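You operate a simulated robot arm through the tools that you are given. There is no shell and no other tool.

The job below is to be done with a simulated robot arm. You get a single attempt, and the scene is never put back.

## Task
Buff the waxed top of the block with the teal band on the buff wheel.
Fine: arm over, pad down, one full turn of the green knob, pad up, arm clear; the block stays in.

Only the result counts: the job must be done as asked and must still hold three seconds after the hand-in. Knocking over, shifting, dropping, spilling or breaking anything else fails it.

## Robot
A 7-joint arm with a fingered hand, fixed in place. Base frame: the origin is on the floor under the middle of its stand, x ahead of it, y to its left, z up; the work surface is at about z = 0.95. Readings come in m, degrees, newtons and seconds.
With the tool pointing down near the work surface it reaches from about 0.16 to 0.78 m from the base axis. Its first joint turns from -166.0 to 166.0 degrees. Payload 4.9 kg.
The TCP is the grasp point between the finger pads, 0.032 m short of the fingertips. In the tool frame z runs along the fingers and y along their closing line. The gripper opens to 0.192 m; its body begins 0.089 m behind the TCP. The gripper is a hand of 3 fingers: y runs from the thumb to the fingers, the wrist lies at [0, 0, -0.267] in the tool frame, and closing takes about 1.5 s.
Orientation is that of the tool frame in the base frame, as a unit quaternion [w, x, y, z]. With the fingers straight down and closing along the base's y, the tool's x points along the base's -x, its y along +y and its z along -z.

## Interface
- The arm moves only by the tool play_rows. Its argument "steps" is a list of rows, each an object of numbers (a shift or turn left out is 0, a gripper value left out holds the last): "dx", "dy", "dz": the shift along the tool's x, y, z in units of 50 mm (1.0 is 50 mm); "rx", "ry", "rz": the turn, a rotation vector about the tool's x, y, z in units of 8 degrees (1.0 is 8 degrees); "hand": the closure, from 0 (fully open) to 1 (shut). In form: [{"dx": .., "dy": .., "dz": .., "rx": .., "ry": .., "rz": .., "hand": ..}, ...]. A call has 1 to 20 rows; each row shifts and turns the commanded pose from where the row before left it, along the tool's axes as they then stand. A call with a number of a shift or a turn outside -1 to 1 is refused whole. A row lasts 0.2 s, in which the tool goes at most 0.05 m and 8.6 degrees; a call with a longer step from one row to the next is refused whole, and so is a gripper value outside its range. Where a pose cannot be reached the arm comes as near as it can. A force on the tool above 50 N (or 10 N above the force at the start of the call, whichever is more), or a blocked arm, ends the call early, and 0.2 s more pass. The fingers move at their own pace (about 0.153 m/s each) and stop on an object; they squeeze with about 24 N. The grip force told is the motor's: it shows also when the fingers shut on nothing. Time passes only in rows, and 0.2 s behind the last, so rows that do not move let the fingers close. It gives the time, the measured TCP pose, the force on the tool (base axes), the opening and the grip force at its end, in the units of the frame above (readings bear some noise), with the torque about the TCP (base axes, N m) and any sound that the robot's microphone picked up.
- Cameras (640 x 400 px; columns grow to the right, rows downward): "scene" is fixed at [0.2307, 0.6591, 1.5975]; the picture's right is [-0.81, -0.59, 0.00], its down [-0.29, 0.41, -0.87] and it looks along [0.51, -0.70, -0.50] (base axes); focal length 340 px, centre (320, 200). "wrist" rides on the gripper at [0.08, -0.046, -0.113] in the tool frame; the picture's right is [0.50, 0.87, 0.00], its down [-0.67, 0.39, -0.63] and it looks along [-0.55, 0.32, 0.78] (tool axes); focal length 226 px, centre (320, 200). There is no depth. A picture from a camera that has moved, and an enlarged one, comes with that camera's place and axes in the base frame and with its lens. The place of the scene camera against the robot may be out by one fixed shift of up to 0.025 m in any direction.
- camera(camera): a new picture of that camera. No time passes.
- set_grasp(shape): the hand has 3 fingers and takes this shape, open, in about a second: jaw (thumb against the fingers, like two jaws); tri (thumb and two fingers); tip (a fingertip pinch); poke (one finger out to press); point (the index stretched); flat (the hand flat); cup (the hand cupped); fist (a fist). The gripper value then closes the fingers along that shape, each until it touches; the sizes above hold for jaw. It gives what a move gives, with no picture.
- zoom(camera, box): a new picture of the part [left, top, right, bottom] of that camera's present view, enlarged. No time passes.
- close_job(): hands the job in; it is judged then, once.

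Nothing tells you positions but the pictures and the camera data. Unless the task says otherwise, let go and move clear before handing in.

The tools are called after "Call:" by a JSON object that holds its "method" and its "body". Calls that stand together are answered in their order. play_rows: Moves the arm, as the interface text tells. Its arguments: {"type":"object","properties":{"steps":{"type":"array","items":{"type":"object","properties":{"dx":{"type":"number"},"dy":{"type":"number"},"dz":{"type":"number"},"rx":{"type":"number"},"ry":{"type":"number"},"rz":{"type":"number"},"hand":{"type":"number"}}}}},"required":["steps"]} The other tools are called the same way: set_grasp (shape) gives the hand a shape; camera (camera) takes a picture; zoom (camera, box) takes an enlarged picture of a part of a camera's view; close_job () hands the job in.

At the start:

```text
t: 0.0
eef_pos: [0.4532, 0.1026, 1.3553]
ee_rot: [0.0, -0.001, 1.0, 0.0]
wrist_force: [-0.3, 1.0, 0.1]
torque: [-0.01, 0.0, 0.0]
grip_width: 0.1919
gripper_force: 0.1
shape: jaw
```

scene: 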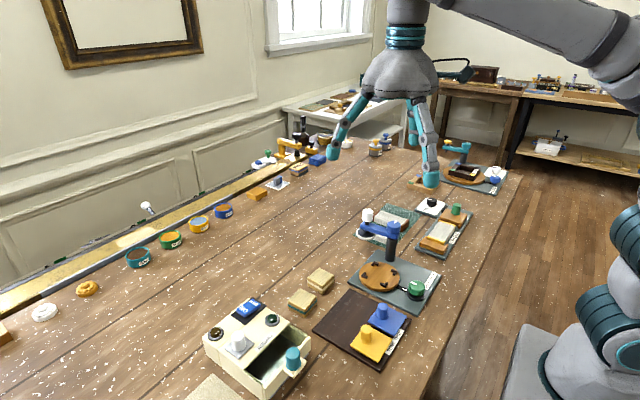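
wrist: 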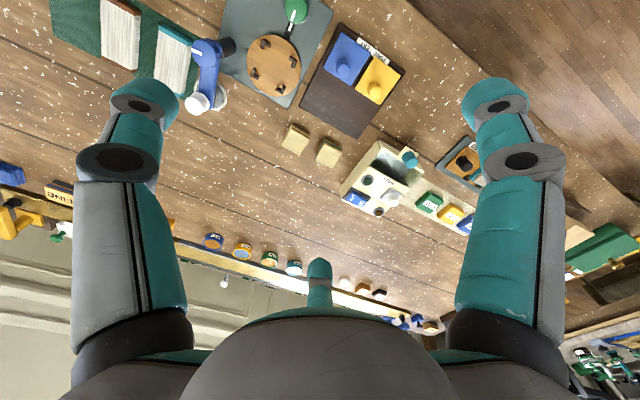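

I see a workbench with a turntable-like buff wheel (brown disc with clips, blue swing arm, green knob), plus two small blocks near a drawer box. I'll look closer before moving anything.

Call:
{"method": "zoom", "body": {"camera": "scene", "box": [320, 180, 480, 320]}}

Call:
{"method": "zoom", "body": {"camera": "scene", "box": [200, 250, 420, 400]}}

Call:
{"method": "zoom", "body": {"camera": "wrist", "box": [180, 0, 420, 150]}}

Call:
{"method": "zoom", "body": {"camera": "scene", "box": [400, 130, 520, 220]}}

```text
2.86 times, centred on (400, 250) of scene
camera zoom: at [0.2307, 0.6591, 1.5975], right [-0.81, -0.59, 0.0], down [-0.29, 0.41, -0.87], along [0.51, -0.7, -0.5], focal length 971 px, centre (91, 57)
```

zoom: 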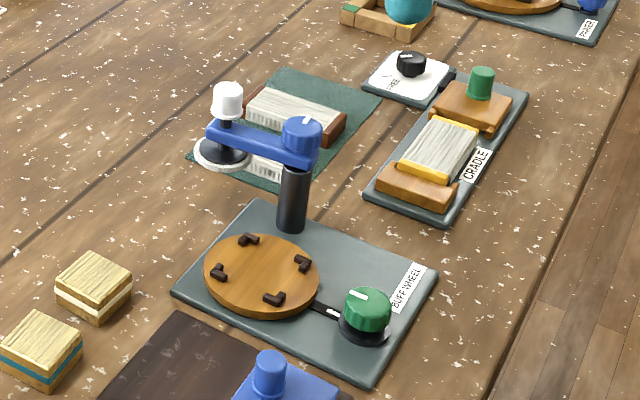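

```text
2.67 times, centred on (310, 325) of scene
camera zoom: at [0.2307, 0.6591, 1.5975], right [-0.81, -0.59, 0.0], down [-0.29, 0.41, -0.87], along [0.51, -0.7, -0.5], focal length 906 px, centre (347, -133)
```

zoom: 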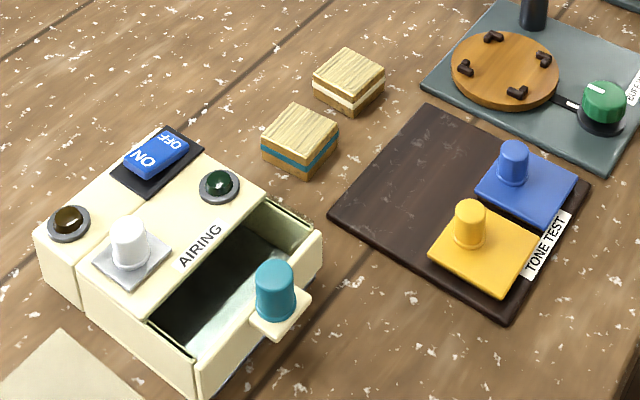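

```text
2.67 times, centred on (300, 75) of wrist
camera zoom: at [0.3733, 0.0584, 1.4691], right [-0.5, 0.87, 0.0], down [0.67, 0.39, 0.63], along [0.55, 0.32, -0.78], focal length 603 px, centre (373, 533)
```

zoom: 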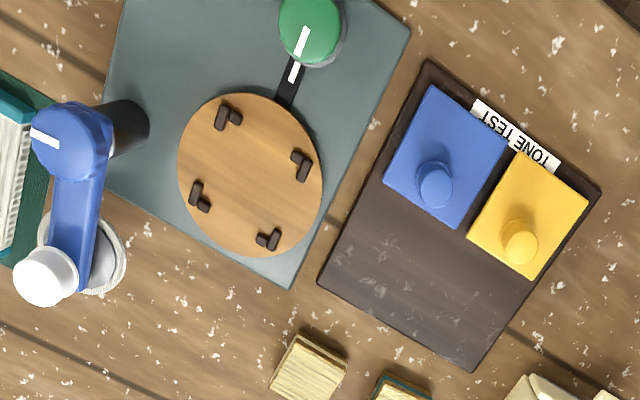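

```text
4.44 times, centred on (460, 175) of scene
camera zoom: at [0.2307, 0.6591, 1.5975], right [-0.81, -0.59, 0.0], down [-0.29, 0.41, -0.87], along [0.51, -0.7, -0.5], focal length 1510 px, centre (-302, 311)
```

zoom: 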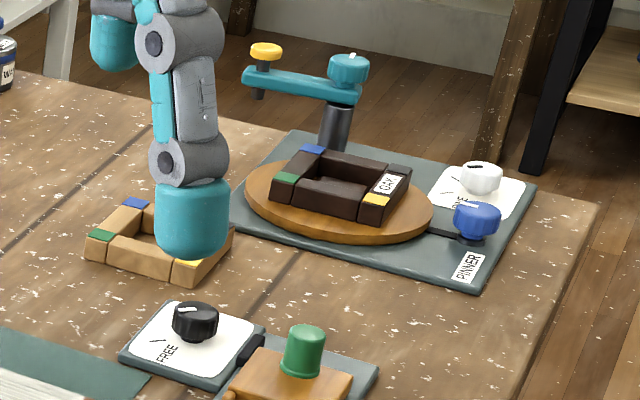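

The buff wheel has four corner clips on a brown disc, a blue swing arm with a white-capped pad, and a green knob. The teal-band block sits by the drawer box next to a look-alike with a white band; I'll zoom in further on these.

Call:
{"method": "zoom", "body": {"camera": "scene", "box": [280, 255, 345, 325]}}

Call:
{"method": "zoom", "body": {"camera": "scene", "box": [340, 195, 450, 320]}}

Call:
{"method": "zoom", "body": {"camera": "wrist", "box": [270, 110, 360, 180]}}

Call:
{"method": "zoom", "body": {"camera": "wrist", "box": [160, 0, 340, 120]}}

```text
5.71 times, centred on (312, 290) of scene
camera zoom: at [0.2307, 0.6591, 1.5975], right [-0.81, -0.59, 0.0], down [-0.29, 0.41, -0.87], along [0.51, -0.7, -0.5], focal length 1941 px, centre (363, -314)
```

zoom: 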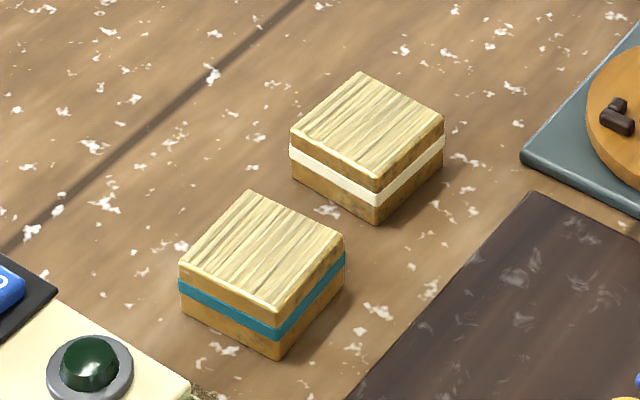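

```text
3.20 times, centred on (395, 258) of scene
camera zoom: at [0.2307, 0.6591, 1.5975], right [-0.81, -0.59, 0.0], down [-0.29, 0.41, -0.87], along [0.51, -0.7, -0.5], focal length 1087 px, centre (80, 16)
```

zoom: 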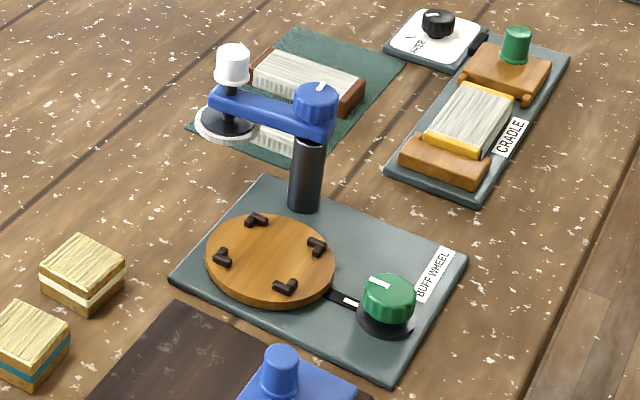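

```text
5.71 times, centred on (315, 145) of wrist
camera zoom: at [0.3733, 0.0584, 1.4691], right [-0.5, 0.87, 0.0], down [0.67, 0.39, 0.63], along [0.55, 0.32, -0.78], focal length 1292 px, centre (349, 514)
```

zoom: 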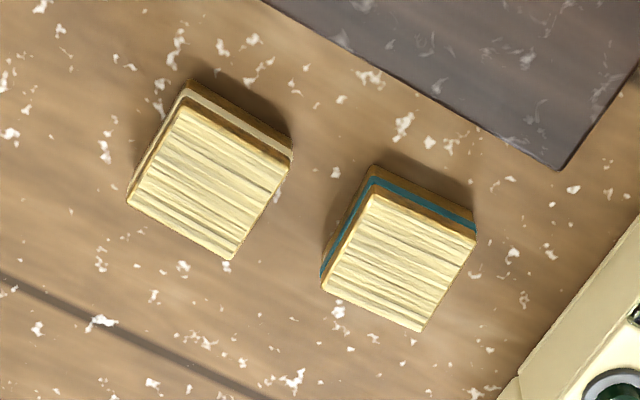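

```text
3.33 times, centred on (250, 60) of wrist
camera zoom: at [0.3733, 0.0584, 1.4691], right [-0.5, 0.87, 0.0], down [0.67, 0.39, 0.63], along [0.55, 0.32, -0.78], focal length 754 px, centre (553, 667)
```

zoom: 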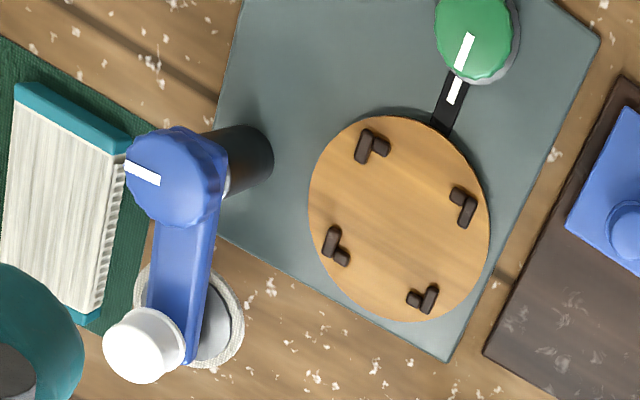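

The layout as I estimate it: wheel disc centre near (0.485, 0.021), green knob near (0.388, 0.023), arm post near (0.49, -0.06) and the teal block near (0.589, 0.207), all close to axis-aligned. I'll turn the hand by 90° up high so it will close along base x, then look again.

Call:
{"method": "play_rows", "body": {"steps": [{"rz": 1}, {"rz": 1}, {"rz": 1}, {"rz": 1}, {"rz": 1}, {"rz": 1}, {"rz": 1}, {"rz": 1}, {"rz": 1}, {"rz": 1}, {"rz": 1}, {"rz": 0.25}, {}]}}

Call:
{"method": "camera", "body": {"camera": "wrist"}}

Call:
{"method": "camera", "body": {"camera": "scene"}}

```text
t: 2.8
eef_pos: [0.4522, 0.1039, 1.357]
ee_rot: [0.0, 0.708, 0.706, 0.0]
wrist_force: [-0.4, 1.0, -0.1]
torque: [0.02, 0.01, -0.01]
grip_width: 0.1918
gripper_force: 0.0
shape: jaw
```

```text
taken
camera wrist: at [0.4073, 0.184, 1.4694], right [0.87, 0.5, 0.0], down [0.39, -0.67, 0.63], along [0.32, -0.55, -0.78], focal length 226 px, centre (320, 200)
```

wrist: 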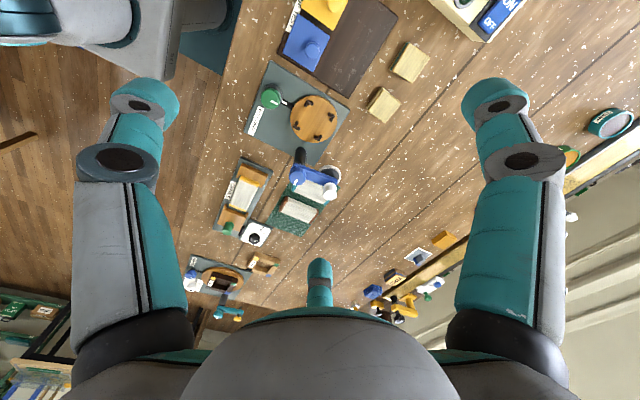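

```text
taken
```

scene: 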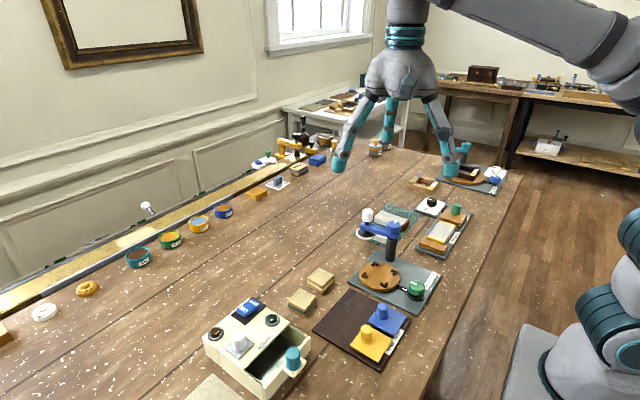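

Good view of everything from this side. I'll lower the hand by about 0.15 m to see the wheel and the swing arm more closely.

Call:
{"method": "play_rows", "body": {"steps": [{"dz": 1}, {"dz": 1}, {"dz": 1}, {}]}}

Call:
{"method": "camera", "body": {"camera": "wrist"}}

Call:
{"method": "zoom", "body": {"camera": "wrist", "box": [220, 60, 420, 260]}}

```text
t: 3.8
eef_pos: [0.4539, 0.1016, 1.2023]
ee_rot: [0.001, 0.707, 0.707, 0.0]
wrist_force: [0.8, 0.6, -0.4]
torque: [-0.03, -0.01, 0.01]
grip_width: 0.192
gripper_force: 0.0
shape: jaw
```

```text
taken
camera wrist: at [0.408, 0.1807, 1.3157], right [0.87, 0.5, 0.0], down [0.39, -0.67, 0.63], along [0.32, -0.55, -0.78], focal length 226 px, centre (320, 200)
```

wrist: 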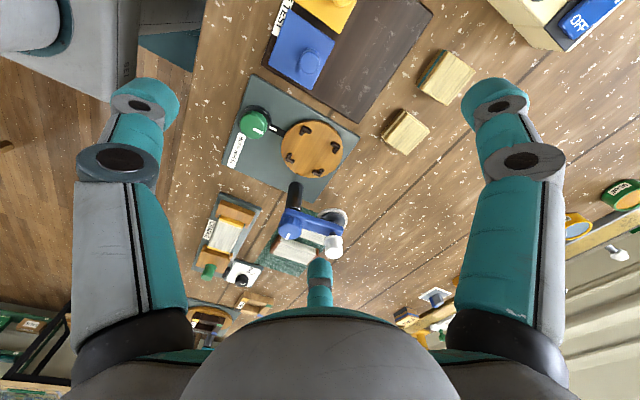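

```text
2.00 times, centred on (320, 160) of wrist
camera zoom: at [0.408, 0.1807, 1.3157], right [0.87, 0.5, 0.0], down [0.39, -0.67, 0.63], along [0.32, -0.55, -0.78], focal length 452 px, centre (320, 280)
```

zoom: 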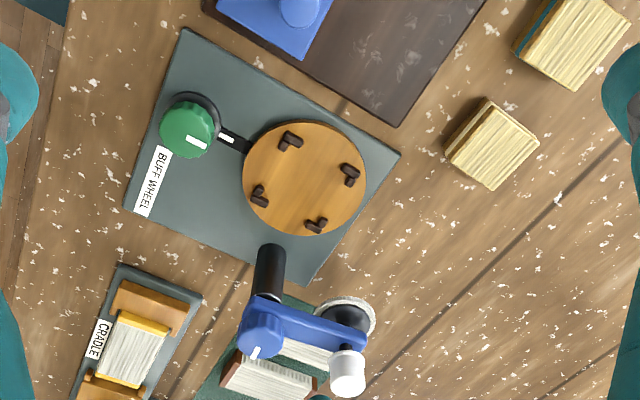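

I now have consistent triangulation: disc centre about (0.486, 0.021), arm hub about (0.496, -0.067), white pad knob about (0.57, -0.058, 1.09). Next I'll look closely at the blocks from this camera position.

Call:
{"method": "zoom", "body": {"camera": "wrist", "box": [370, 30, 490, 170]}}

Call:
{"method": "zoom", "body": {"camera": "wrist", "box": [250, 170, 370, 290]}}

Call:
{"method": "zoom", "body": {"camera": "wrist", "box": [220, 70, 370, 210]}}

```text
2.86 times, centred on (430, 100) of wrist
camera zoom: at [0.408, 0.1807, 1.3157], right [0.87, 0.5, 0.0], down [0.39, -0.67, 0.63], along [0.32, -0.55, -0.78], focal length 646 px, centre (6, 486)
```

zoom: 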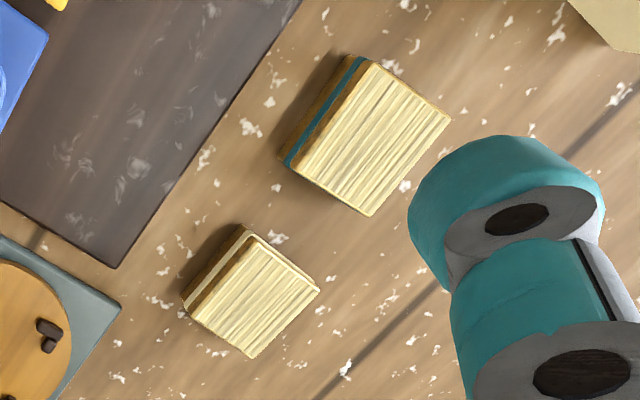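

```text
3.33 times, centred on (310, 230) of wrist
camera zoom: at [0.408, 0.1807, 1.3157], right [0.87, 0.5, 0.0], down [0.39, -0.67, 0.63], along [0.32, -0.55, -0.78], focal length 754 px, centre (353, 100)
```

zoom: 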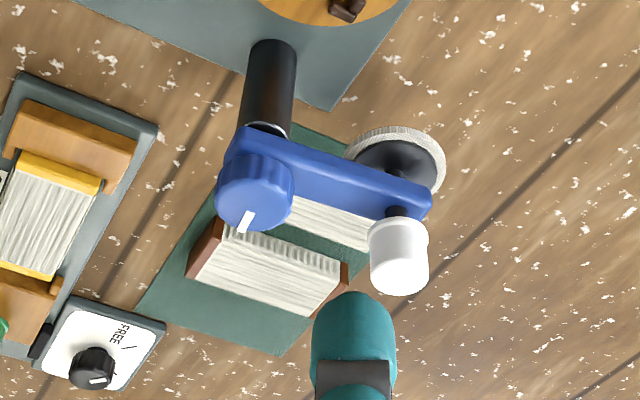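

```text
2.86 times, centred on (295, 140) of wrist
camera zoom: at [0.408, 0.1807, 1.3157], right [0.87, 0.5, 0.0], down [0.39, -0.67, 0.63], along [0.32, -0.55, -0.78], focal length 646 px, centre (391, 371)
```

zoom: 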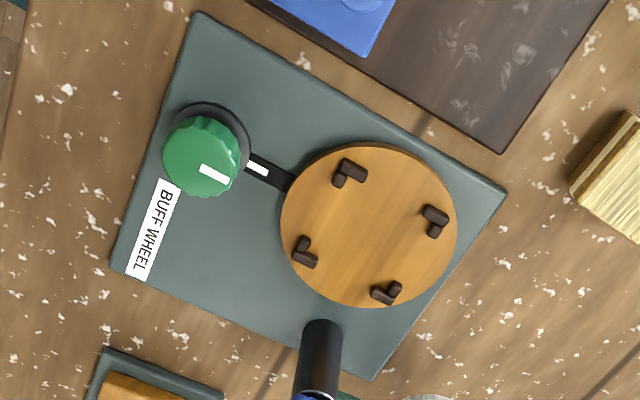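

The teal block is near (0.588, 0.206) with top at about z = 0.985 and about 4° yaw. Before approaching, I'll test in free air how the jaw shape closes, so I know where each finger goes.

Call:
{"method": "play_rows", "body": {"steps": [{"hand": 0.5}, {}, {}, {}, {}, {}]}}

Call:
{"method": "camera", "body": {"camera": "wrist"}}

Call:
{"method": "camera", "body": {"camera": "scene"}}

Call:
{"method": "play_rows", "body": {"steps": [{"hand": 0.75}, {}, {}, {}, {}]}}

Call:
{"method": "camera", "body": {"camera": "wrist"}}

Call:
{"method": "zoom", "body": {"camera": "scene", "box": [320, 40, 500, 200]}}

```text
t: 5.2
eef_pos: [0.4533, 0.1014, 1.2019]
ee_rot: [0.001, 0.707, 0.707, 0.001]
wrist_force: [-1.0, 0.1, 0.6]
torque: [-0.01, 0.0, -0.01]
grip_width: 0.0967
gripper_force: 0.0
shape: jaw
```

```text
taken
camera wrist: at [0.408, 0.1808, 1.3161], right [0.87, 0.5, 0.0], down [0.39, -0.67, 0.63], along [0.32, -0.55, -0.78], focal length 226 px, centre (320, 200)
```

wrist: 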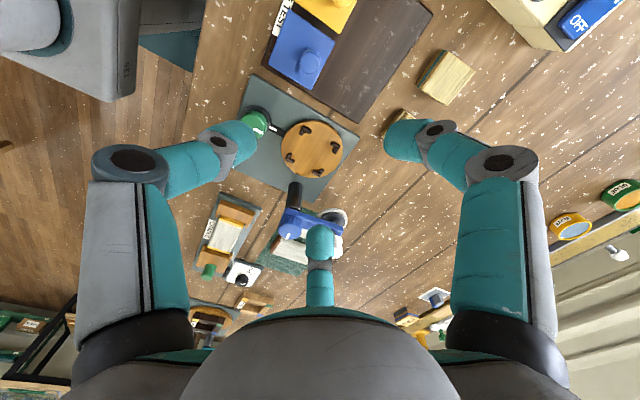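

```text
taken
```

scene: 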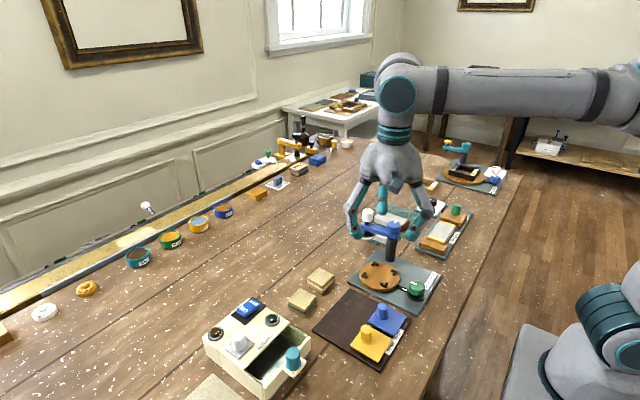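

```text
t: 6.4
eef_pos: [0.4534, 0.1003, 1.2023]
ee_rot: [0.0, 0.707, 0.707, 0.001]
wrist_force: [-0.5, 0.6, 0.1]
torque: [0.01, 0.06, -0.02]
grip_width: 0.0486
gripper_force: 0.1
shape: jaw
```

```text
taken
camera wrist: at [0.408, 0.1808, 1.3161], right [0.87, 0.5, 0.0], down [0.39, -0.67, 0.63], along [0.32, -0.55, -0.78], focal length 226 px, centre (320, 200)
```

wrist: 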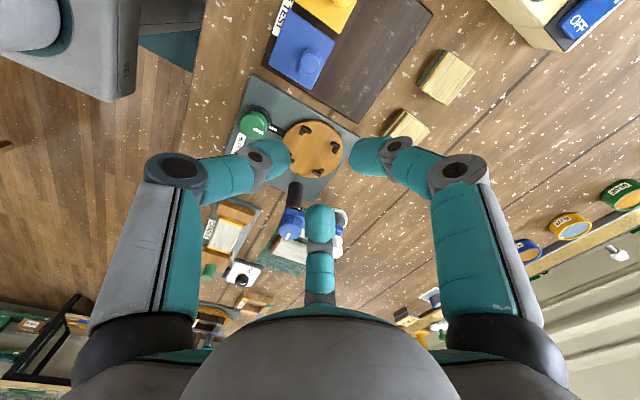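

```text
2.50 times, centred on (410, 120) of scene
camera zoom: at [0.2307, 0.6591, 1.5975], right [-0.81, -0.59, 0.0], down [-0.29, 0.41, -0.87], along [0.51, -0.7, -0.5], focal length 849 px, centre (95, 400)
```

zoom: 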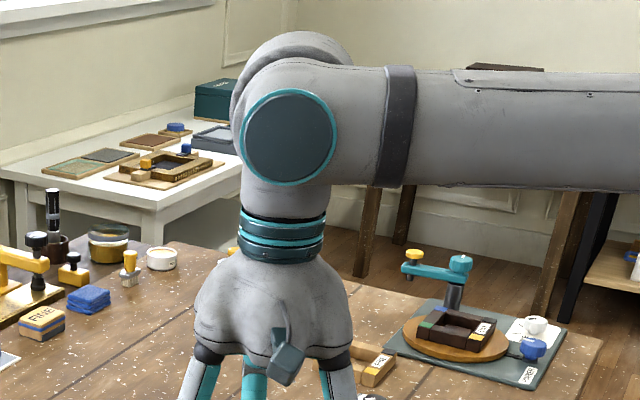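

In the jaw shape the three fingers close from about 120° apart. I'll check whether the "tip" shape gives a true two-sided pinch, which suits the square block and the knobs better.

Call:
{"method": "set_grasp", "body": {"shape": "tip"}}

Call:
{"method": "camera", "body": {"camera": "wrist"}}

Call:
{"method": "camera", "body": {"camera": "scene"}}

```text
t: 7.3
eef_pos: [0.4545, 0.1012, 1.2024]
ee_rot: [0.0, 0.707, 0.707, 0.001]
wrist_force: [0.2, 0.7, 1.0]
torque: [0.03, 0.01, 0.0]
grip_width: 0.1918
gripper_force: 0.2
shape: tip
```

```text
taken
camera wrist: at [0.408, 0.1808, 1.3161], right [0.87, 0.5, 0.0], down [0.39, -0.67, 0.63], along [0.32, -0.55, -0.78], focal length 226 px, centre (320, 200)
```

wrist: 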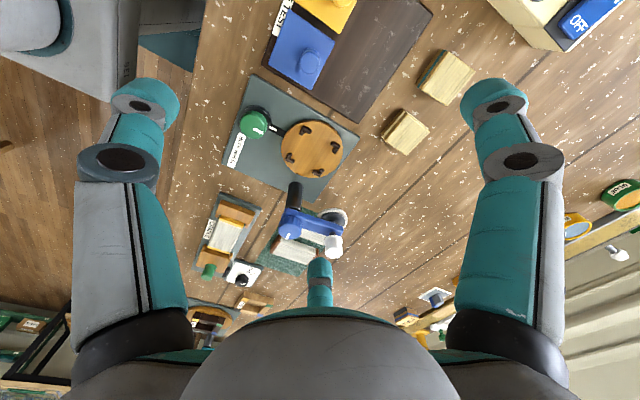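

```text
taken
```

scene: 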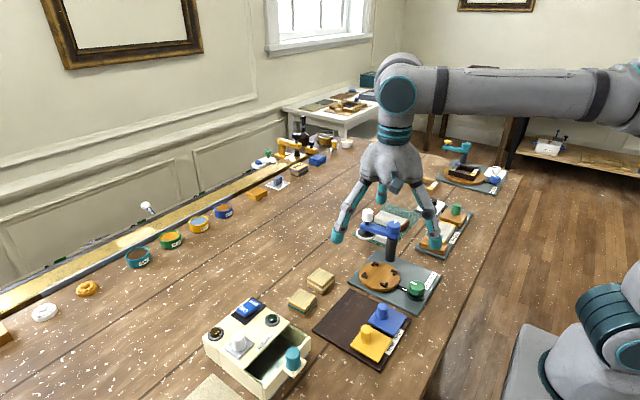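

Call:
{"method": "play_rows", "body": {"steps": [{"hand": 0.75}, {}, {}, {}, {}, {}, {}]}}

Call:
{"method": "camera", "body": {"camera": "wrist"}}

Call:
{"method": "set_grasp", "body": {"shape": "tri"}}

Call:
{"method": "play_rows", "body": {"steps": [{"hand": 0.75}, {}, {}, {}, {}, {}, {}]}}

Call:
{"method": "camera", "body": {"camera": "wrist"}}

Call:
{"method": "set_grasp", "body": {"shape": "poke"}}

Call:
{"method": "camera", "body": {"camera": "wrist"}}

```text
t: 8.9
eef_pos: [0.4541, 0.0999, 1.2028]
ee_rot: [0.0, 0.707, 0.707, 0.0]
wrist_force: [0.3, 0.0, -0.8]
torque: [0.0, -0.02, 0.0]
grip_width: 0.0482
gripper_force: 0.0
shape: tip
```

```text
taken
camera wrist: at [0.408, 0.1808, 1.3161], right [0.87, 0.5, 0.0], down [0.39, -0.67, 0.63], along [0.32, -0.55, -0.78], focal length 226 px, centre (320, 200)
```

wrist: 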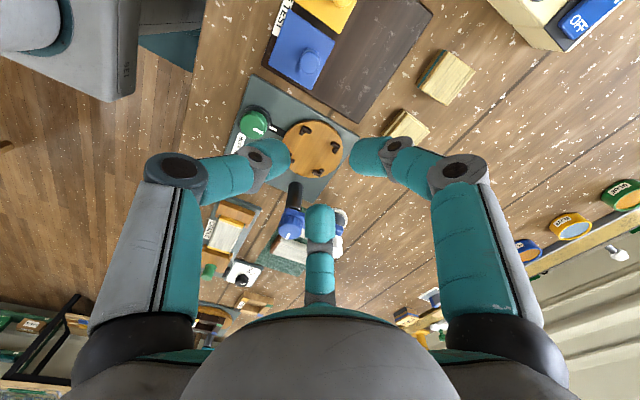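

```text
t: 9.8
eef_pos: [0.454, 0.1006, 1.2027]
ee_rot: [0.0, 0.707, 0.707, 0.001]
wrist_force: [0.0, 0.0, -1.0]
torque: [-0.04, -0.02, 0.01]
grip_width: 0.1919
gripper_force: 0.0
shape: tri
```

```text
t: 11.4
eef_pos: [0.454, 0.1005, 1.2036]
ee_rot: [0.0, 0.708, 0.707, 0.0]
wrist_force: [0.0, 0.4, 0.5]
torque: [0.0, 0.0, -0.01]
grip_width: 0.0481
gripper_force: 0.0
shape: tri
```

```text
taken
camera wrist: at [0.4081, 0.1808, 1.3161], right [0.87, 0.5, 0.0], down [0.39, -0.67, 0.63], along [0.32, -0.55, -0.78], focal length 226 px, centre (320, 200)
```

wrist: 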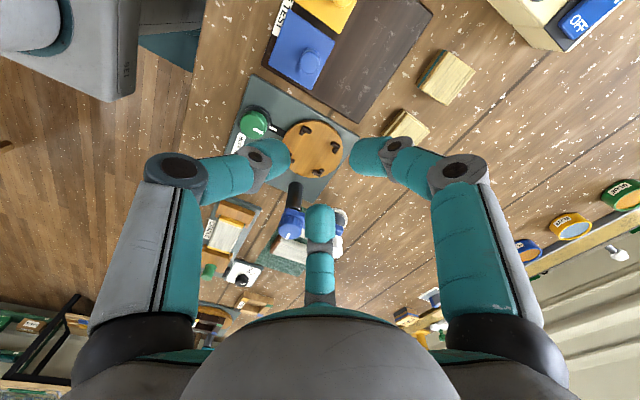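

```text
t: 12.3
eef_pos: [0.4535, 0.1006, 1.2032]
ee_rot: [0.0, 0.707, 0.707, 0.001]
wrist_force: [0.0, 0.4, -0.7]
torque: [0.01, -0.02, -0.04]
grip_width: 0.0002
gripper_force: 0.1
shape: poke
```

```text
taken
camera wrist: at [0.408, 0.1808, 1.3161], right [0.87, 0.5, 0.0], down [0.39, -0.67, 0.63], along [0.32, -0.55, -0.78], focal length 226 px, centre (320, 200)
```

wrist: 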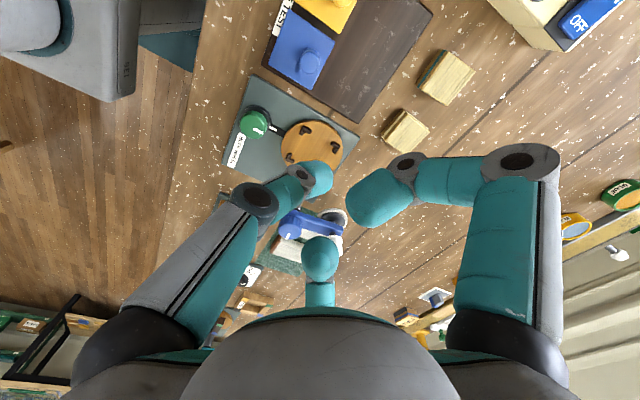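

All grip shapes close the same way: three fingers 120° apart, with opening equal to twice the radial gap. I'll go back to jaw and look from the side at how deep the fingertips reach at block width.

Call:
{"method": "set_grasp", "body": {"shape": "jaw"}}

Call:
{"method": "play_rows", "body": {"steps": [{"hand": 0.6}, {}, {}, {}, {}, {}, {}]}}

Call:
{"method": "zoom", "body": {"camera": "scene", "box": [330, 130, 470, 250]}}

Call:
{"method": "play_rows", "body": {"steps": [{"hand": 0.75}, {}, {}, {}]}}

Call:
{"method": "zoom", "body": {"camera": "scene", "box": [330, 130, 470, 250]}}

```text
t: 13.2
eef_pos: [0.4537, 0.1021, 1.2029]
ee_rot: [0.0, 0.707, 0.708, -0.001]
wrist_force: [-0.4, -1.0, 0.0]
torque: [0.0, 0.01, -0.01]
grip_width: 0.1918
gripper_force: 0.0
shape: jaw
```

```text
t: 14.8
eef_pos: [0.4532, 0.1025, 1.2041]
ee_rot: [0.0, 0.707, 0.707, -0.001]
wrist_force: [-0.2, -0.2, 0.8]
torque: [-0.02, 0.0, -0.02]
grip_width: 0.0774
gripper_force: 0.0
shape: jaw
```

```text
3.33 times, centred on (400, 190) of scene
camera zoom: at [0.2307, 0.6591, 1.5975], right [-0.81, -0.59, 0.0], down [-0.29, 0.41, -0.87], along [0.51, -0.7, -0.5], focal length 1132 px, centre (53, 233)
```

zoom: 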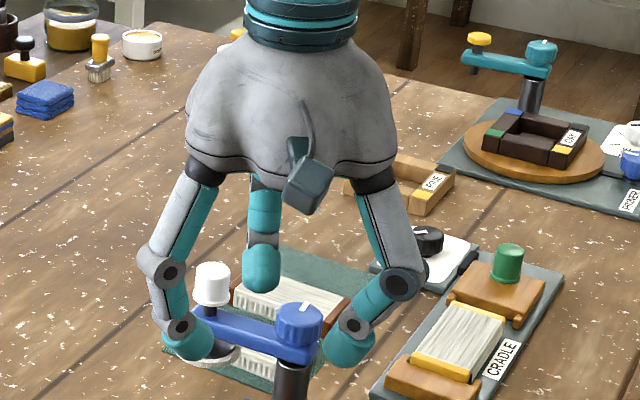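

```text
t: 15.8
eef_pos: [0.454, 0.1004, 1.2029]
ee_rot: [0.0, 0.707, 0.707, 0.0]
wrist_force: [0.7, -0.8, 0.5]
torque: [0.02, -0.03, 0.03]
grip_width: 0.0486
gripper_force: 0.0
shape: jaw
```

```text
3.33 times, centred on (400, 190) of scene
camera zoom: at [0.2307, 0.6591, 1.5975], right [-0.81, -0.59, 0.0], down [-0.29, 0.41, -0.87], along [0.51, -0.7, -0.5], focal length 1132 px, centre (53, 233)
```

zoom: 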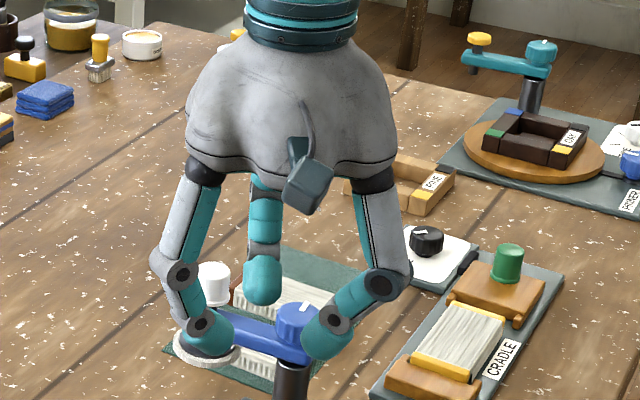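

The fingertips sit about r = half the opening from the tool axis, with knuckles at about r = 0.085, so the drawer box beside the teal block matters. I'll rotate another 90° to check the wrist can reach that orientation, and look at the area from a new side.

Call:
{"method": "play_rows", "body": {"steps": [{"rz": 1}, {"rz": 1}, {"rz": 1}, {"rz": 1}, {"rz": 1}, {"rz": 1}, {"rz": 1}, {"rz": 1}, {"rz": 1}, {"rz": 1}, {"rz": 1}, {"rz": 0.25}, {}]}}

Call:
{"method": "play_rows", "body": {"steps": [{"dx": 0.8, "dy": -0.6}, {"dx": 0.8, "dy": -0.6}, {"dx": 0.8, "dy": -0.6}, {}]}}

Call:
{"method": "camera", "body": {"camera": "wrist"}}

Call:
{"method": "camera", "body": {"camera": "scene"}}

```text
t: 18.6
eef_pos: [0.4521, 0.103, 1.2062]
ee_rot: [0.001, 1.0, -0.001, 0.0]
wrist_force: [0.3, 0.5, 0.4]
torque: [-0.04, 0.03, -0.01]
grip_width: 0.0481
gripper_force: 0.0
shape: jaw
```

```text
t: 19.6
eef_pos: [0.5719, 0.193, 1.2061]
ee_rot: [0.0, 1.0, 0.001, 0.0]
wrist_force: [-0.2, -1.2, -0.4]
torque: [-0.03, -0.02, 0.01]
grip_width: 0.0478
gripper_force: 0.1
shape: jaw
```

```text
taken
camera wrist: at [0.6509, 0.24, 1.3174], right [0.5, -0.87, 0.0], down [-0.67, -0.39, 0.63], along [-0.55, -0.32, -0.78], focal length 226 px, centre (320, 200)
```

wrist: 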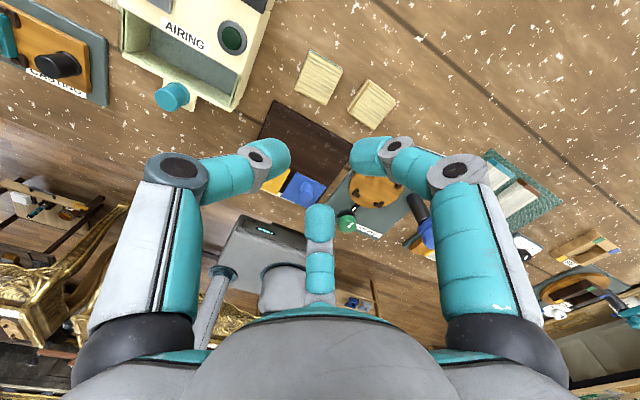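

```text
taken
```

scene: 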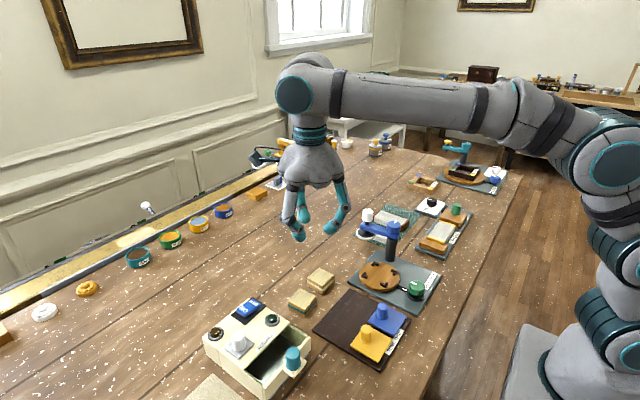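

Call:
{"method": "zoom", "body": {"camera": "wrist", "box": [100, 0, 420, 140]}}

Call:
{"method": "zoom", "body": {"camera": "scene", "box": [180, 260, 360, 400]}}

```text
2.00 times, centred on (260, 70) of wrist
camera zoom: at [0.6509, 0.24, 1.3174], right [0.5, -0.87, 0.0], down [-0.67, -0.39, 0.63], along [-0.55, -0.32, -0.78], focal length 452 px, centre (440, 460)
```

zoom: 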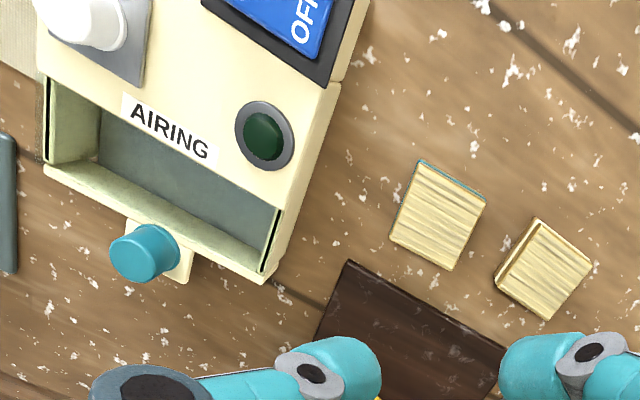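

```text
2.86 times, centred on (270, 330) of scene
camera zoom: at [0.2307, 0.6591, 1.5975], right [-0.81, -0.59, 0.0], down [-0.29, 0.41, -0.87], along [0.51, -0.7, -0.5], focal length 971 px, centre (463, -171)
```

zoom: 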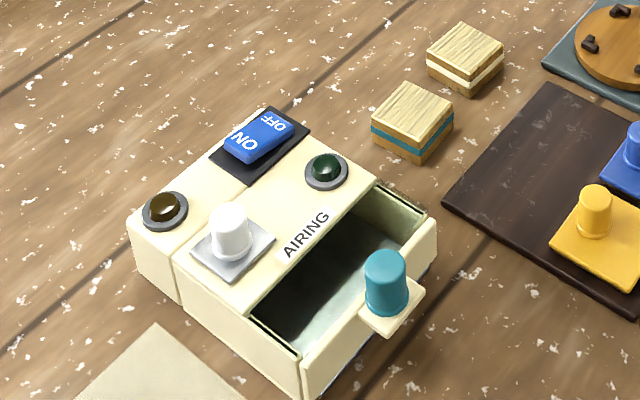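

Better numbers now: the box side is at about y = 0.29, the teal block centre about (0.591, 0.2075) with its top at about z = 0.978, and the white-band block's edge only about 34 mm away. A finger won't fit safely in that gap, so I'll first slide the teal block 7–8 cm in +x with a single finger; I'll rotate back for that.

Call:
{"method": "play_rows", "body": {"steps": [{"rz": -1}, {"rz": -1}, {"rz": -1}, {"rz": -1}, {"rz": -1}, {"rz": -1}, {"rz": -1}, {"rz": -1}, {"rz": -1}, {"rz": -1}, {"rz": -1}, {"rz": -0.25}, {}]}}

Call:
{"method": "play_rows", "body": {"steps": [{"rz": -1}, {"rz": -1}, {"rz": -1}, {"rz": -1}, {"rz": -1}, {"rz": -1}, {"rz": -1}, {"rz": -1}, {"rz": -1}, {"rz": -1}, {"rz": -1}, {"rz": -0.25}, {}]}}

Call:
{"method": "set_grasp", "body": {"shape": "poke"}}

Call:
{"method": "camera", "body": {"camera": "wrist"}}

Call:
{"method": "zoom", "body": {"camera": "scene", "box": [250, 130, 370, 250]}}

```text
t: 22.4
eef_pos: [0.5717, 0.1952, 1.2068]
ee_rot: [0.0, 0.707, 0.708, 0.0]
wrist_force: [0.5, -0.3, 0.7]
torque: [0.01, -0.03, 0.01]
grip_width: 0.0483
gripper_force: 0.0
shape: jaw
```

```text
t: 25.2
eef_pos: [0.5719, 0.195, 1.2052]
ee_rot: [0.0, 0.0, 1.0, 0.0]
wrist_force: [-0.3, 0.1, 0.5]
torque: [0.03, -0.04, 0.02]
grip_width: 0.0479
gripper_force: 0.0
shape: jaw
```

```text
t: 26.1
eef_pos: [0.5711, 0.1948, 1.2065]
ee_rot: [-0.001, 0.0, 1.0, 0.0]
wrist_force: [-0.4, -0.5, 0.4]
torque: [0.01, 0.0, 0.01]
grip_width: 0.0
gripper_force: 0.0
shape: poke
```

```text
taken
camera wrist: at [0.493, 0.1487, 1.3189], right [-0.5, 0.87, 0.0], down [0.67, 0.39, 0.63], along [0.55, 0.32, -0.78], focal length 226 px, centre (320, 200)
```

wrist: 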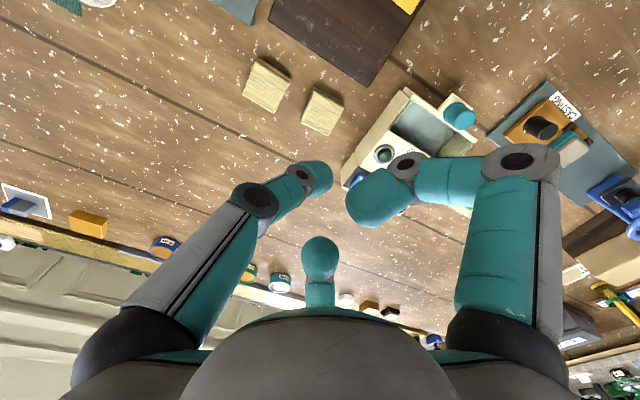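

```text
3.33 times, centred on (310, 190) of scene
camera zoom: at [0.2307, 0.6591, 1.5975], right [-0.81, -0.59, 0.0], down [-0.29, 0.41, -0.87], along [0.51, -0.7, -0.5], focal length 1132 px, centre (353, 233)
```

zoom: 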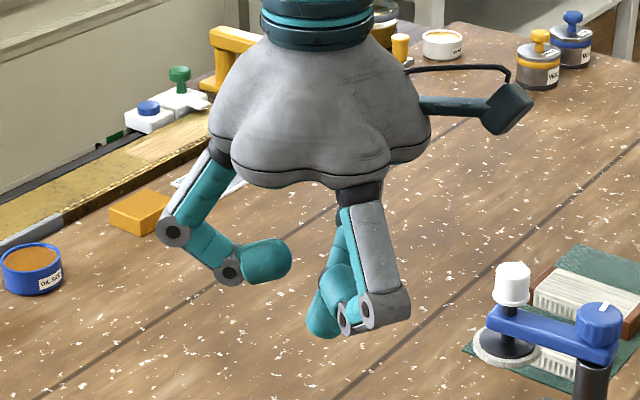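

Call:
{"method": "zoom", "body": {"camera": "wrist", "box": [230, 40, 370, 150]}}

Call:
{"method": "zoom", "body": {"camera": "wrist", "box": [320, 60, 520, 220]}}

```text
3.64 times, centred on (300, 95) of wrist
camera zoom: at [0.493, 0.1487, 1.3189], right [-0.5, 0.87, 0.0], down [0.67, 0.39, 0.63], along [0.55, 0.32, -0.78], focal length 822 px, centre (393, 582)
```

zoom: 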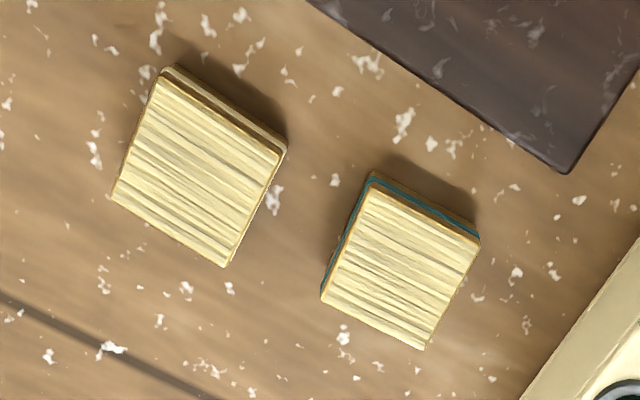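

```text
2.50 times, centred on (420, 140) of wrist
camera zoom: at [0.493, 0.1487, 1.3189], right [-0.5, 0.87, 0.0], down [0.67, 0.39, 0.63], along [0.55, 0.32, -0.78], focal length 565 px, centre (70, 350)
```

zoom: 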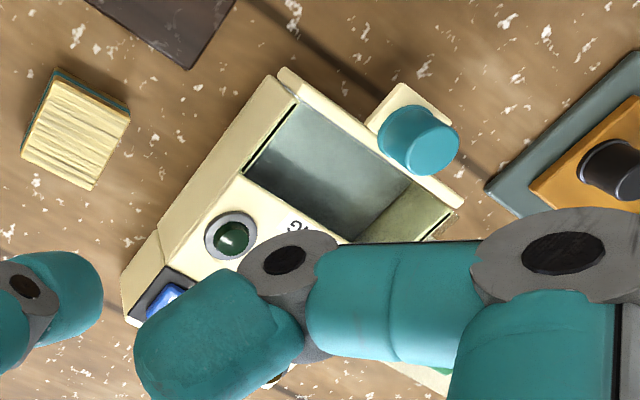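

The poke finger is the one on the tool axis. I'll move above the spot just robot-side of the teal block (x ≈ 0.545, y ≈ 0.2085), come partway down and check.

Call:
{"method": "play_rows", "body": {"steps": [{"dx": 0.52, "dy": 0.274}, {"dz": 0.8}, {"dz": 0.8}, {"dz": 0.8}, {"dz": 0.7}, {}]}}

Call:
{"method": "camera", "body": {"camera": "wrist"}}

Call:
{"method": "zoom", "body": {"camera": "scene", "box": [240, 200, 380, 340]}}

```text
t: 27.5
eef_pos: [0.5452, 0.2074, 1.0495]
ee_rot: [0.0, -0.001, 1.0, -0.001]
wrist_force: [0.2, -0.7, 0.1]
torque: [0.02, 0.0, -0.02]
grip_width: 0.0
gripper_force: 0.1
shape: poke
```

```text
taken
camera wrist: at [0.4654, 0.1611, 1.1638], right [-0.5, 0.87, 0.0], down [0.67, 0.39, 0.63], along [0.55, 0.32, -0.78], focal length 226 px, centre (320, 200)
```

wrist: 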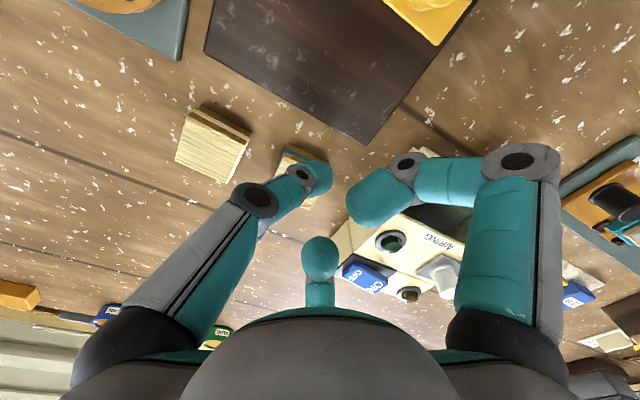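

```text
2.86 times, centred on (310, 270) of scene
camera zoom: at [0.2307, 0.6591, 1.5975], right [-0.81, -0.59, 0.0], down [-0.29, 0.41, -0.87], along [0.51, -0.7, -0.5], focal length 971 px, centre (349, 0)
```

zoom: 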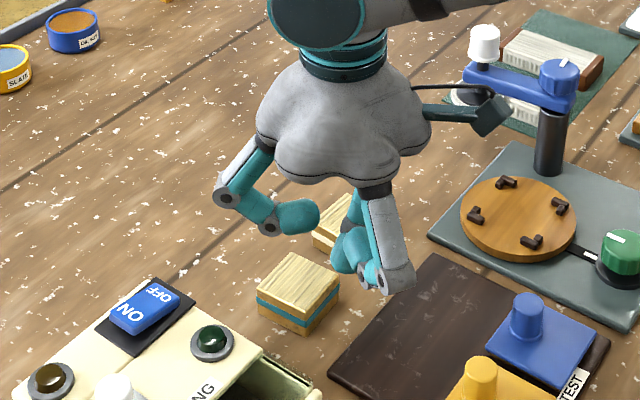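

Call:
{"method": "play_rows", "body": {"steps": [{"dz": 0.4}, {"dz": 0.4}, {"dz": 0.28}, {}]}}

Call:
{"method": "camera", "body": {"camera": "wrist"}}

Call:
{"method": "zoom", "body": {"camera": "scene", "box": [240, 220, 380, 340]}}

```text
t: 28.5
eef_pos: [0.5446, 0.208, 0.9968]
ee_rot: [0.001, 0.0, 1.0, 0.0]
wrist_force: [0.2, 0.9, -0.4]
torque: [-0.01, 0.02, 0.0]
grip_width: 0.0
gripper_force: 0.1
shape: poke
```

```text
taken
camera wrist: at [0.4655, 0.162, 1.1102], right [-0.5, 0.87, 0.0], down [0.67, 0.39, 0.63], along [0.55, 0.32, -0.78], focal length 226 px, centre (320, 200)
```

wrist: 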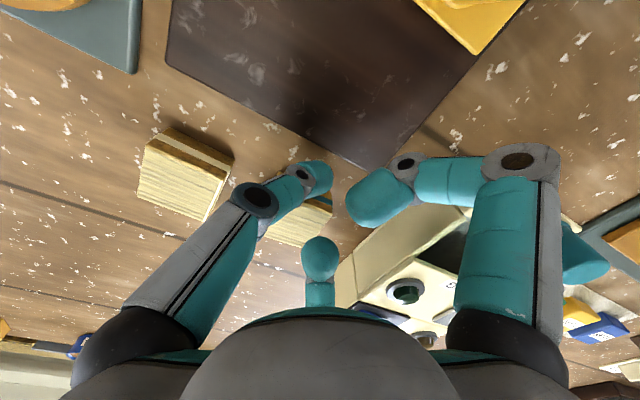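

```text
3.33 times, centred on (310, 280) of scene
camera zoom: at [0.2307, 0.6591, 1.5975], right [-0.81, -0.59, 0.0], down [-0.29, 0.41, -0.87], along [0.51, -0.7, -0.5], focal length 1132 px, centre (353, -67)
```

zoom: 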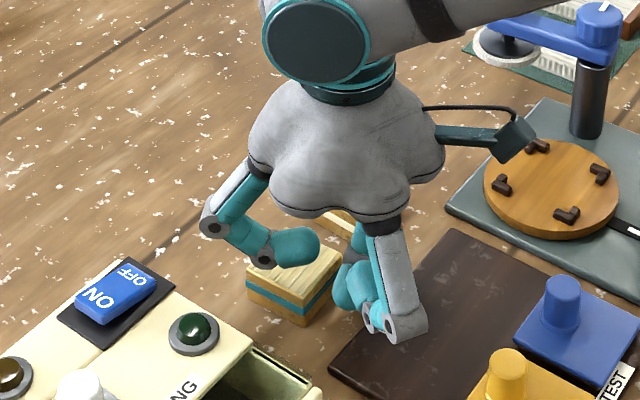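

The fingertip is low behind the block and the curled fingers look clear. I'll push gently in +x in small steps and check partway.

Call:
{"method": "play_rows", "body": {"steps": [{"dx": -0.15}, {"dx": -0.15}, {"dx": -0.15}, {"dx": -0.15}, {"dx": -0.15}, {}]}}

Call:
{"method": "zoom", "body": {"camera": "scene", "box": [220, 220, 360, 340]}}

Call:
{"method": "camera", "body": {"camera": "wrist"}}

```text
t: 29.9
eef_pos: [0.5833, 0.2078, 0.9975]
ee_rot: [0.0, 0.0, 1.0, 0.0]
wrist_force: [0.2, -0.2, 0.3]
torque: [-0.02, 0.0, -0.02]
grip_width: 0.0
gripper_force: 0.1
shape: poke
```

```text
3.33 times, centred on (290, 280) of scene
camera zoom: at [0.2307, 0.6591, 1.5975], right [-0.81, -0.59, 0.0], down [-0.29, 0.41, -0.87], along [0.51, -0.7, -0.5], focal length 1132 px, centre (420, -67)
```

zoom: 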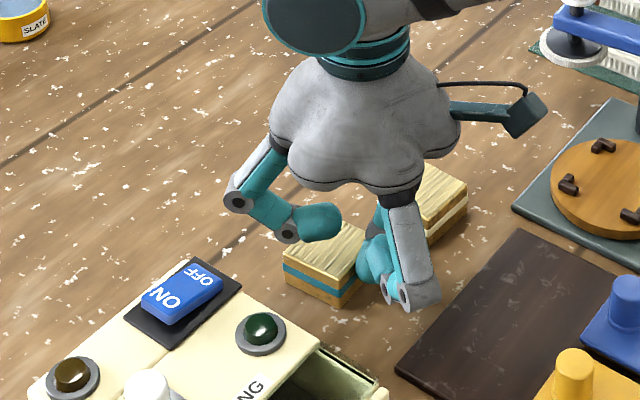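

```text
taken
camera wrist: at [0.5046, 0.1616, 1.1105], right [-0.5, 0.87, 0.0], down [0.67, 0.39, 0.63], along [0.55, 0.32, -0.78], focal length 226 px, centre (320, 200)
```

wrist: 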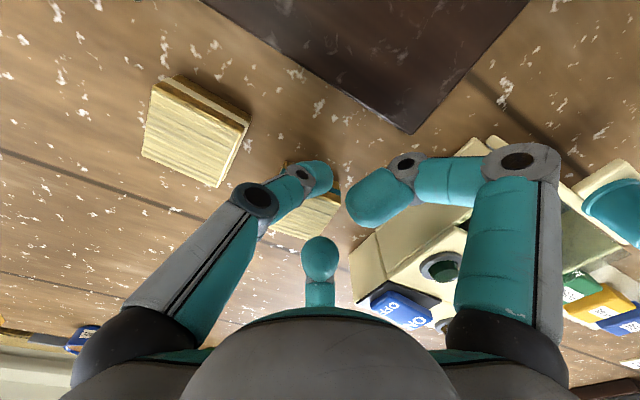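

The block is sliding along +x as wanted and the white-band block hasn't moved. I'll continue pushing about 47 mm, then back off and rise.

Call:
{"method": "play_rows", "body": {"steps": [{"dx": -0.16}, {"dx": -0.16}, {"dx": -0.16}, {"dx": -0.16}, {"dx": -0.16}, {"dx": -0.14}, {}, {"dx": 0.3}, {}, {"dz": -0.8}, {"dz": -0.8}, {"dz": -0.8}, {"dz": -0.8}, {"dz": -0.8}, {}]}}

Call:
{"method": "camera", "body": {"camera": "wrist"}}

Call:
{"method": "zoom", "body": {"camera": "scene", "box": [220, 220, 360, 340]}}

```text
t: 33.1
eef_pos: [0.6174, 0.2118, 1.1964]
ee_rot: [-0.001, 0.0, 1.0, 0.0]
wrist_force: [0.7, -0.2, -0.8]
torque: [-0.01, 0.04, 0.01]
grip_width: 0.0001
gripper_force: 0.1
shape: poke
```

```text
taken
camera wrist: at [0.5381, 0.1658, 1.3081], right [-0.5, 0.87, 0.0], down [0.67, 0.39, 0.63], along [0.55, 0.32, -0.78], focal length 226 px, centre (320, 200)
```

wrist: 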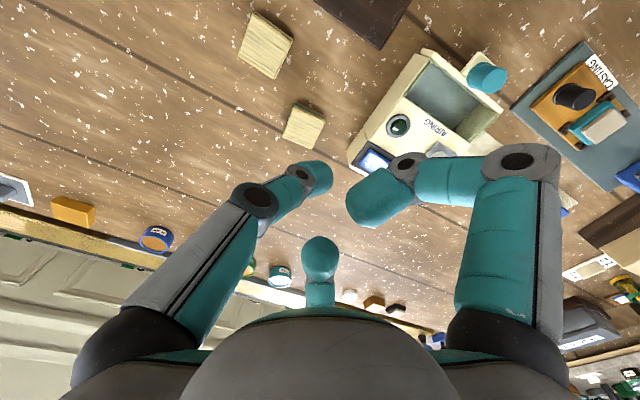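

```text
3.33 times, centred on (290, 280) of scene
camera zoom: at [0.2307, 0.6591, 1.5975], right [-0.81, -0.59, 0.0], down [-0.29, 0.41, -0.87], along [0.51, -0.7, -0.5], focal length 1132 px, centre (420, -67)
```

zoom: 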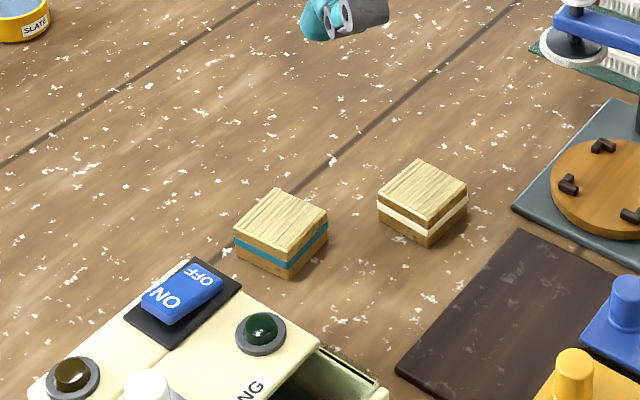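

Call:
{"method": "zoom", "body": {"camera": "wrist", "box": [230, 0, 400, 190]}}

Call:
{"method": "zoom", "body": {"camera": "wrist", "box": [260, 85, 350, 165]}}

```text
2.11 times, centred on (315, 95) of wrist
camera zoom: at [0.5381, 0.1658, 1.3081], right [-0.5, 0.87, 0.0], down [0.67, 0.39, 0.63], along [0.55, 0.32, -0.78], focal length 476 px, centre (330, 421)
```

zoom: 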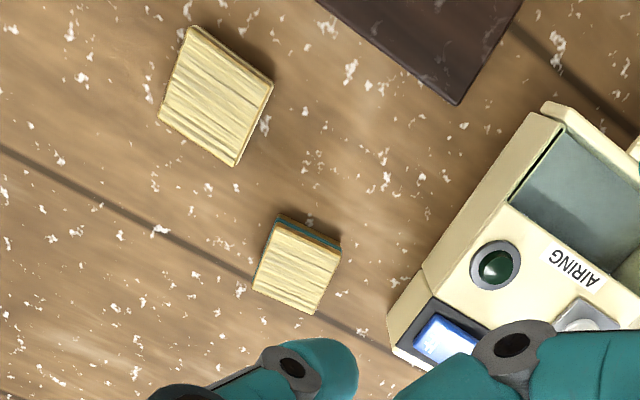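

```text
5.00 times, centred on (305, 125) of wrist
camera zoom: at [0.5381, 0.1658, 1.3081], right [-0.5, 0.87, 0.0], down [0.67, 0.39, 0.63], along [0.55, 0.32, -0.78], focal length 1130 px, centre (395, 575)
```

zoom: 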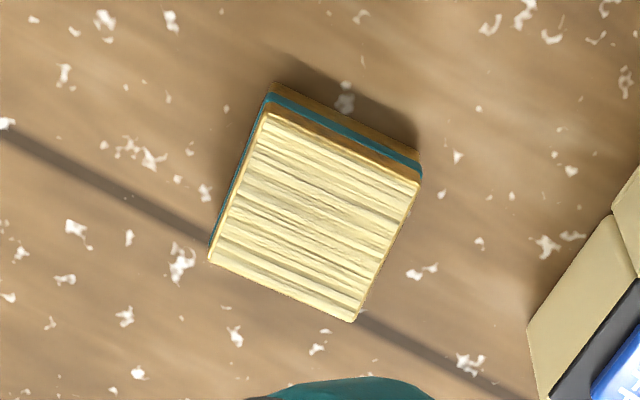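

The block is now at about (0.666, 0.2116), yaw about 4.9°, with clear space around it. I'll reopen the hand in jaw shape to half, line up above it with matching yaw, and come partway down.

Call:
{"method": "set_grasp", "body": {"shape": "jaw"}}

Call:
{"method": "play_rows", "body": {"steps": [{"dx": -0.48, "dy": 0.04, "hand": 0.5}, {"dx": -0.488, "dy": 0.036}, {"rz": -0.61}, {}, {"dz": 0.8}, {"dz": 0.8}, {"dz": 0.8}, {"dz": 0.4}, {}]}}

Call:
{"method": "camera", "body": {"camera": "wrist"}}

Call:
{"method": "zoom", "body": {"camera": "scene", "box": [200, 200, 340, 320]}}

```text
t: 34.0
eef_pos: [0.6181, 0.211, 1.1947]
ee_rot: [0.0, 0.0, 1.0, 0.0]
wrist_force: [-0.3, 0.0, -0.7]
torque: [0.06, -0.04, 0.02]
grip_width: 0.1921
gripper_force: 0.0
shape: jaw
```

```text
t: 36.0
eef_pos: [0.6669, 0.2115, 1.057]
ee_rot: [0.001, -0.043, 0.999, 0.001]
wrist_force: [-0.1, -0.5, -0.1]
torque: [0.01, 0.01, -0.01]
grip_width: 0.0965
gripper_force: 0.1
shape: jaw
```

```text
taken
camera wrist: at [0.5918, 0.1586, 1.1694], right [-0.57, 0.82, 0.0], down [0.64, 0.44, 0.63], along [0.52, 0.36, -0.78], focal length 226 px, centre (320, 200)
```

wrist: 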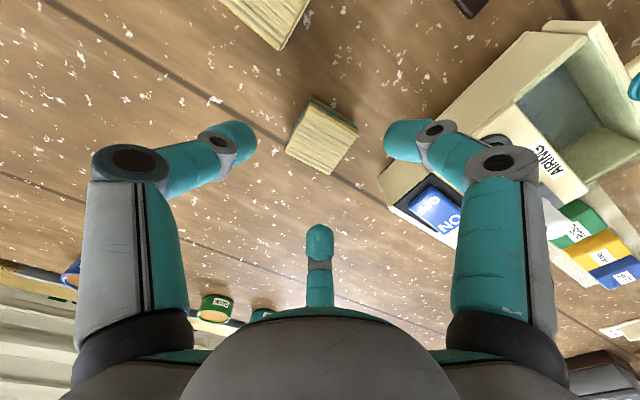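

```text
3.33 times, centred on (270, 260) of scene
camera zoom: at [0.2307, 0.6591, 1.5975], right [-0.81, -0.59, 0.0], down [-0.29, 0.41, -0.87], along [0.51, -0.7, -0.5], focal length 1132 px, centre (487, 0)
```

zoom: 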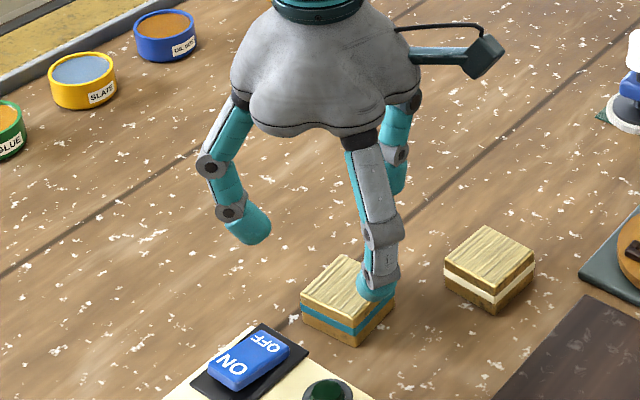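

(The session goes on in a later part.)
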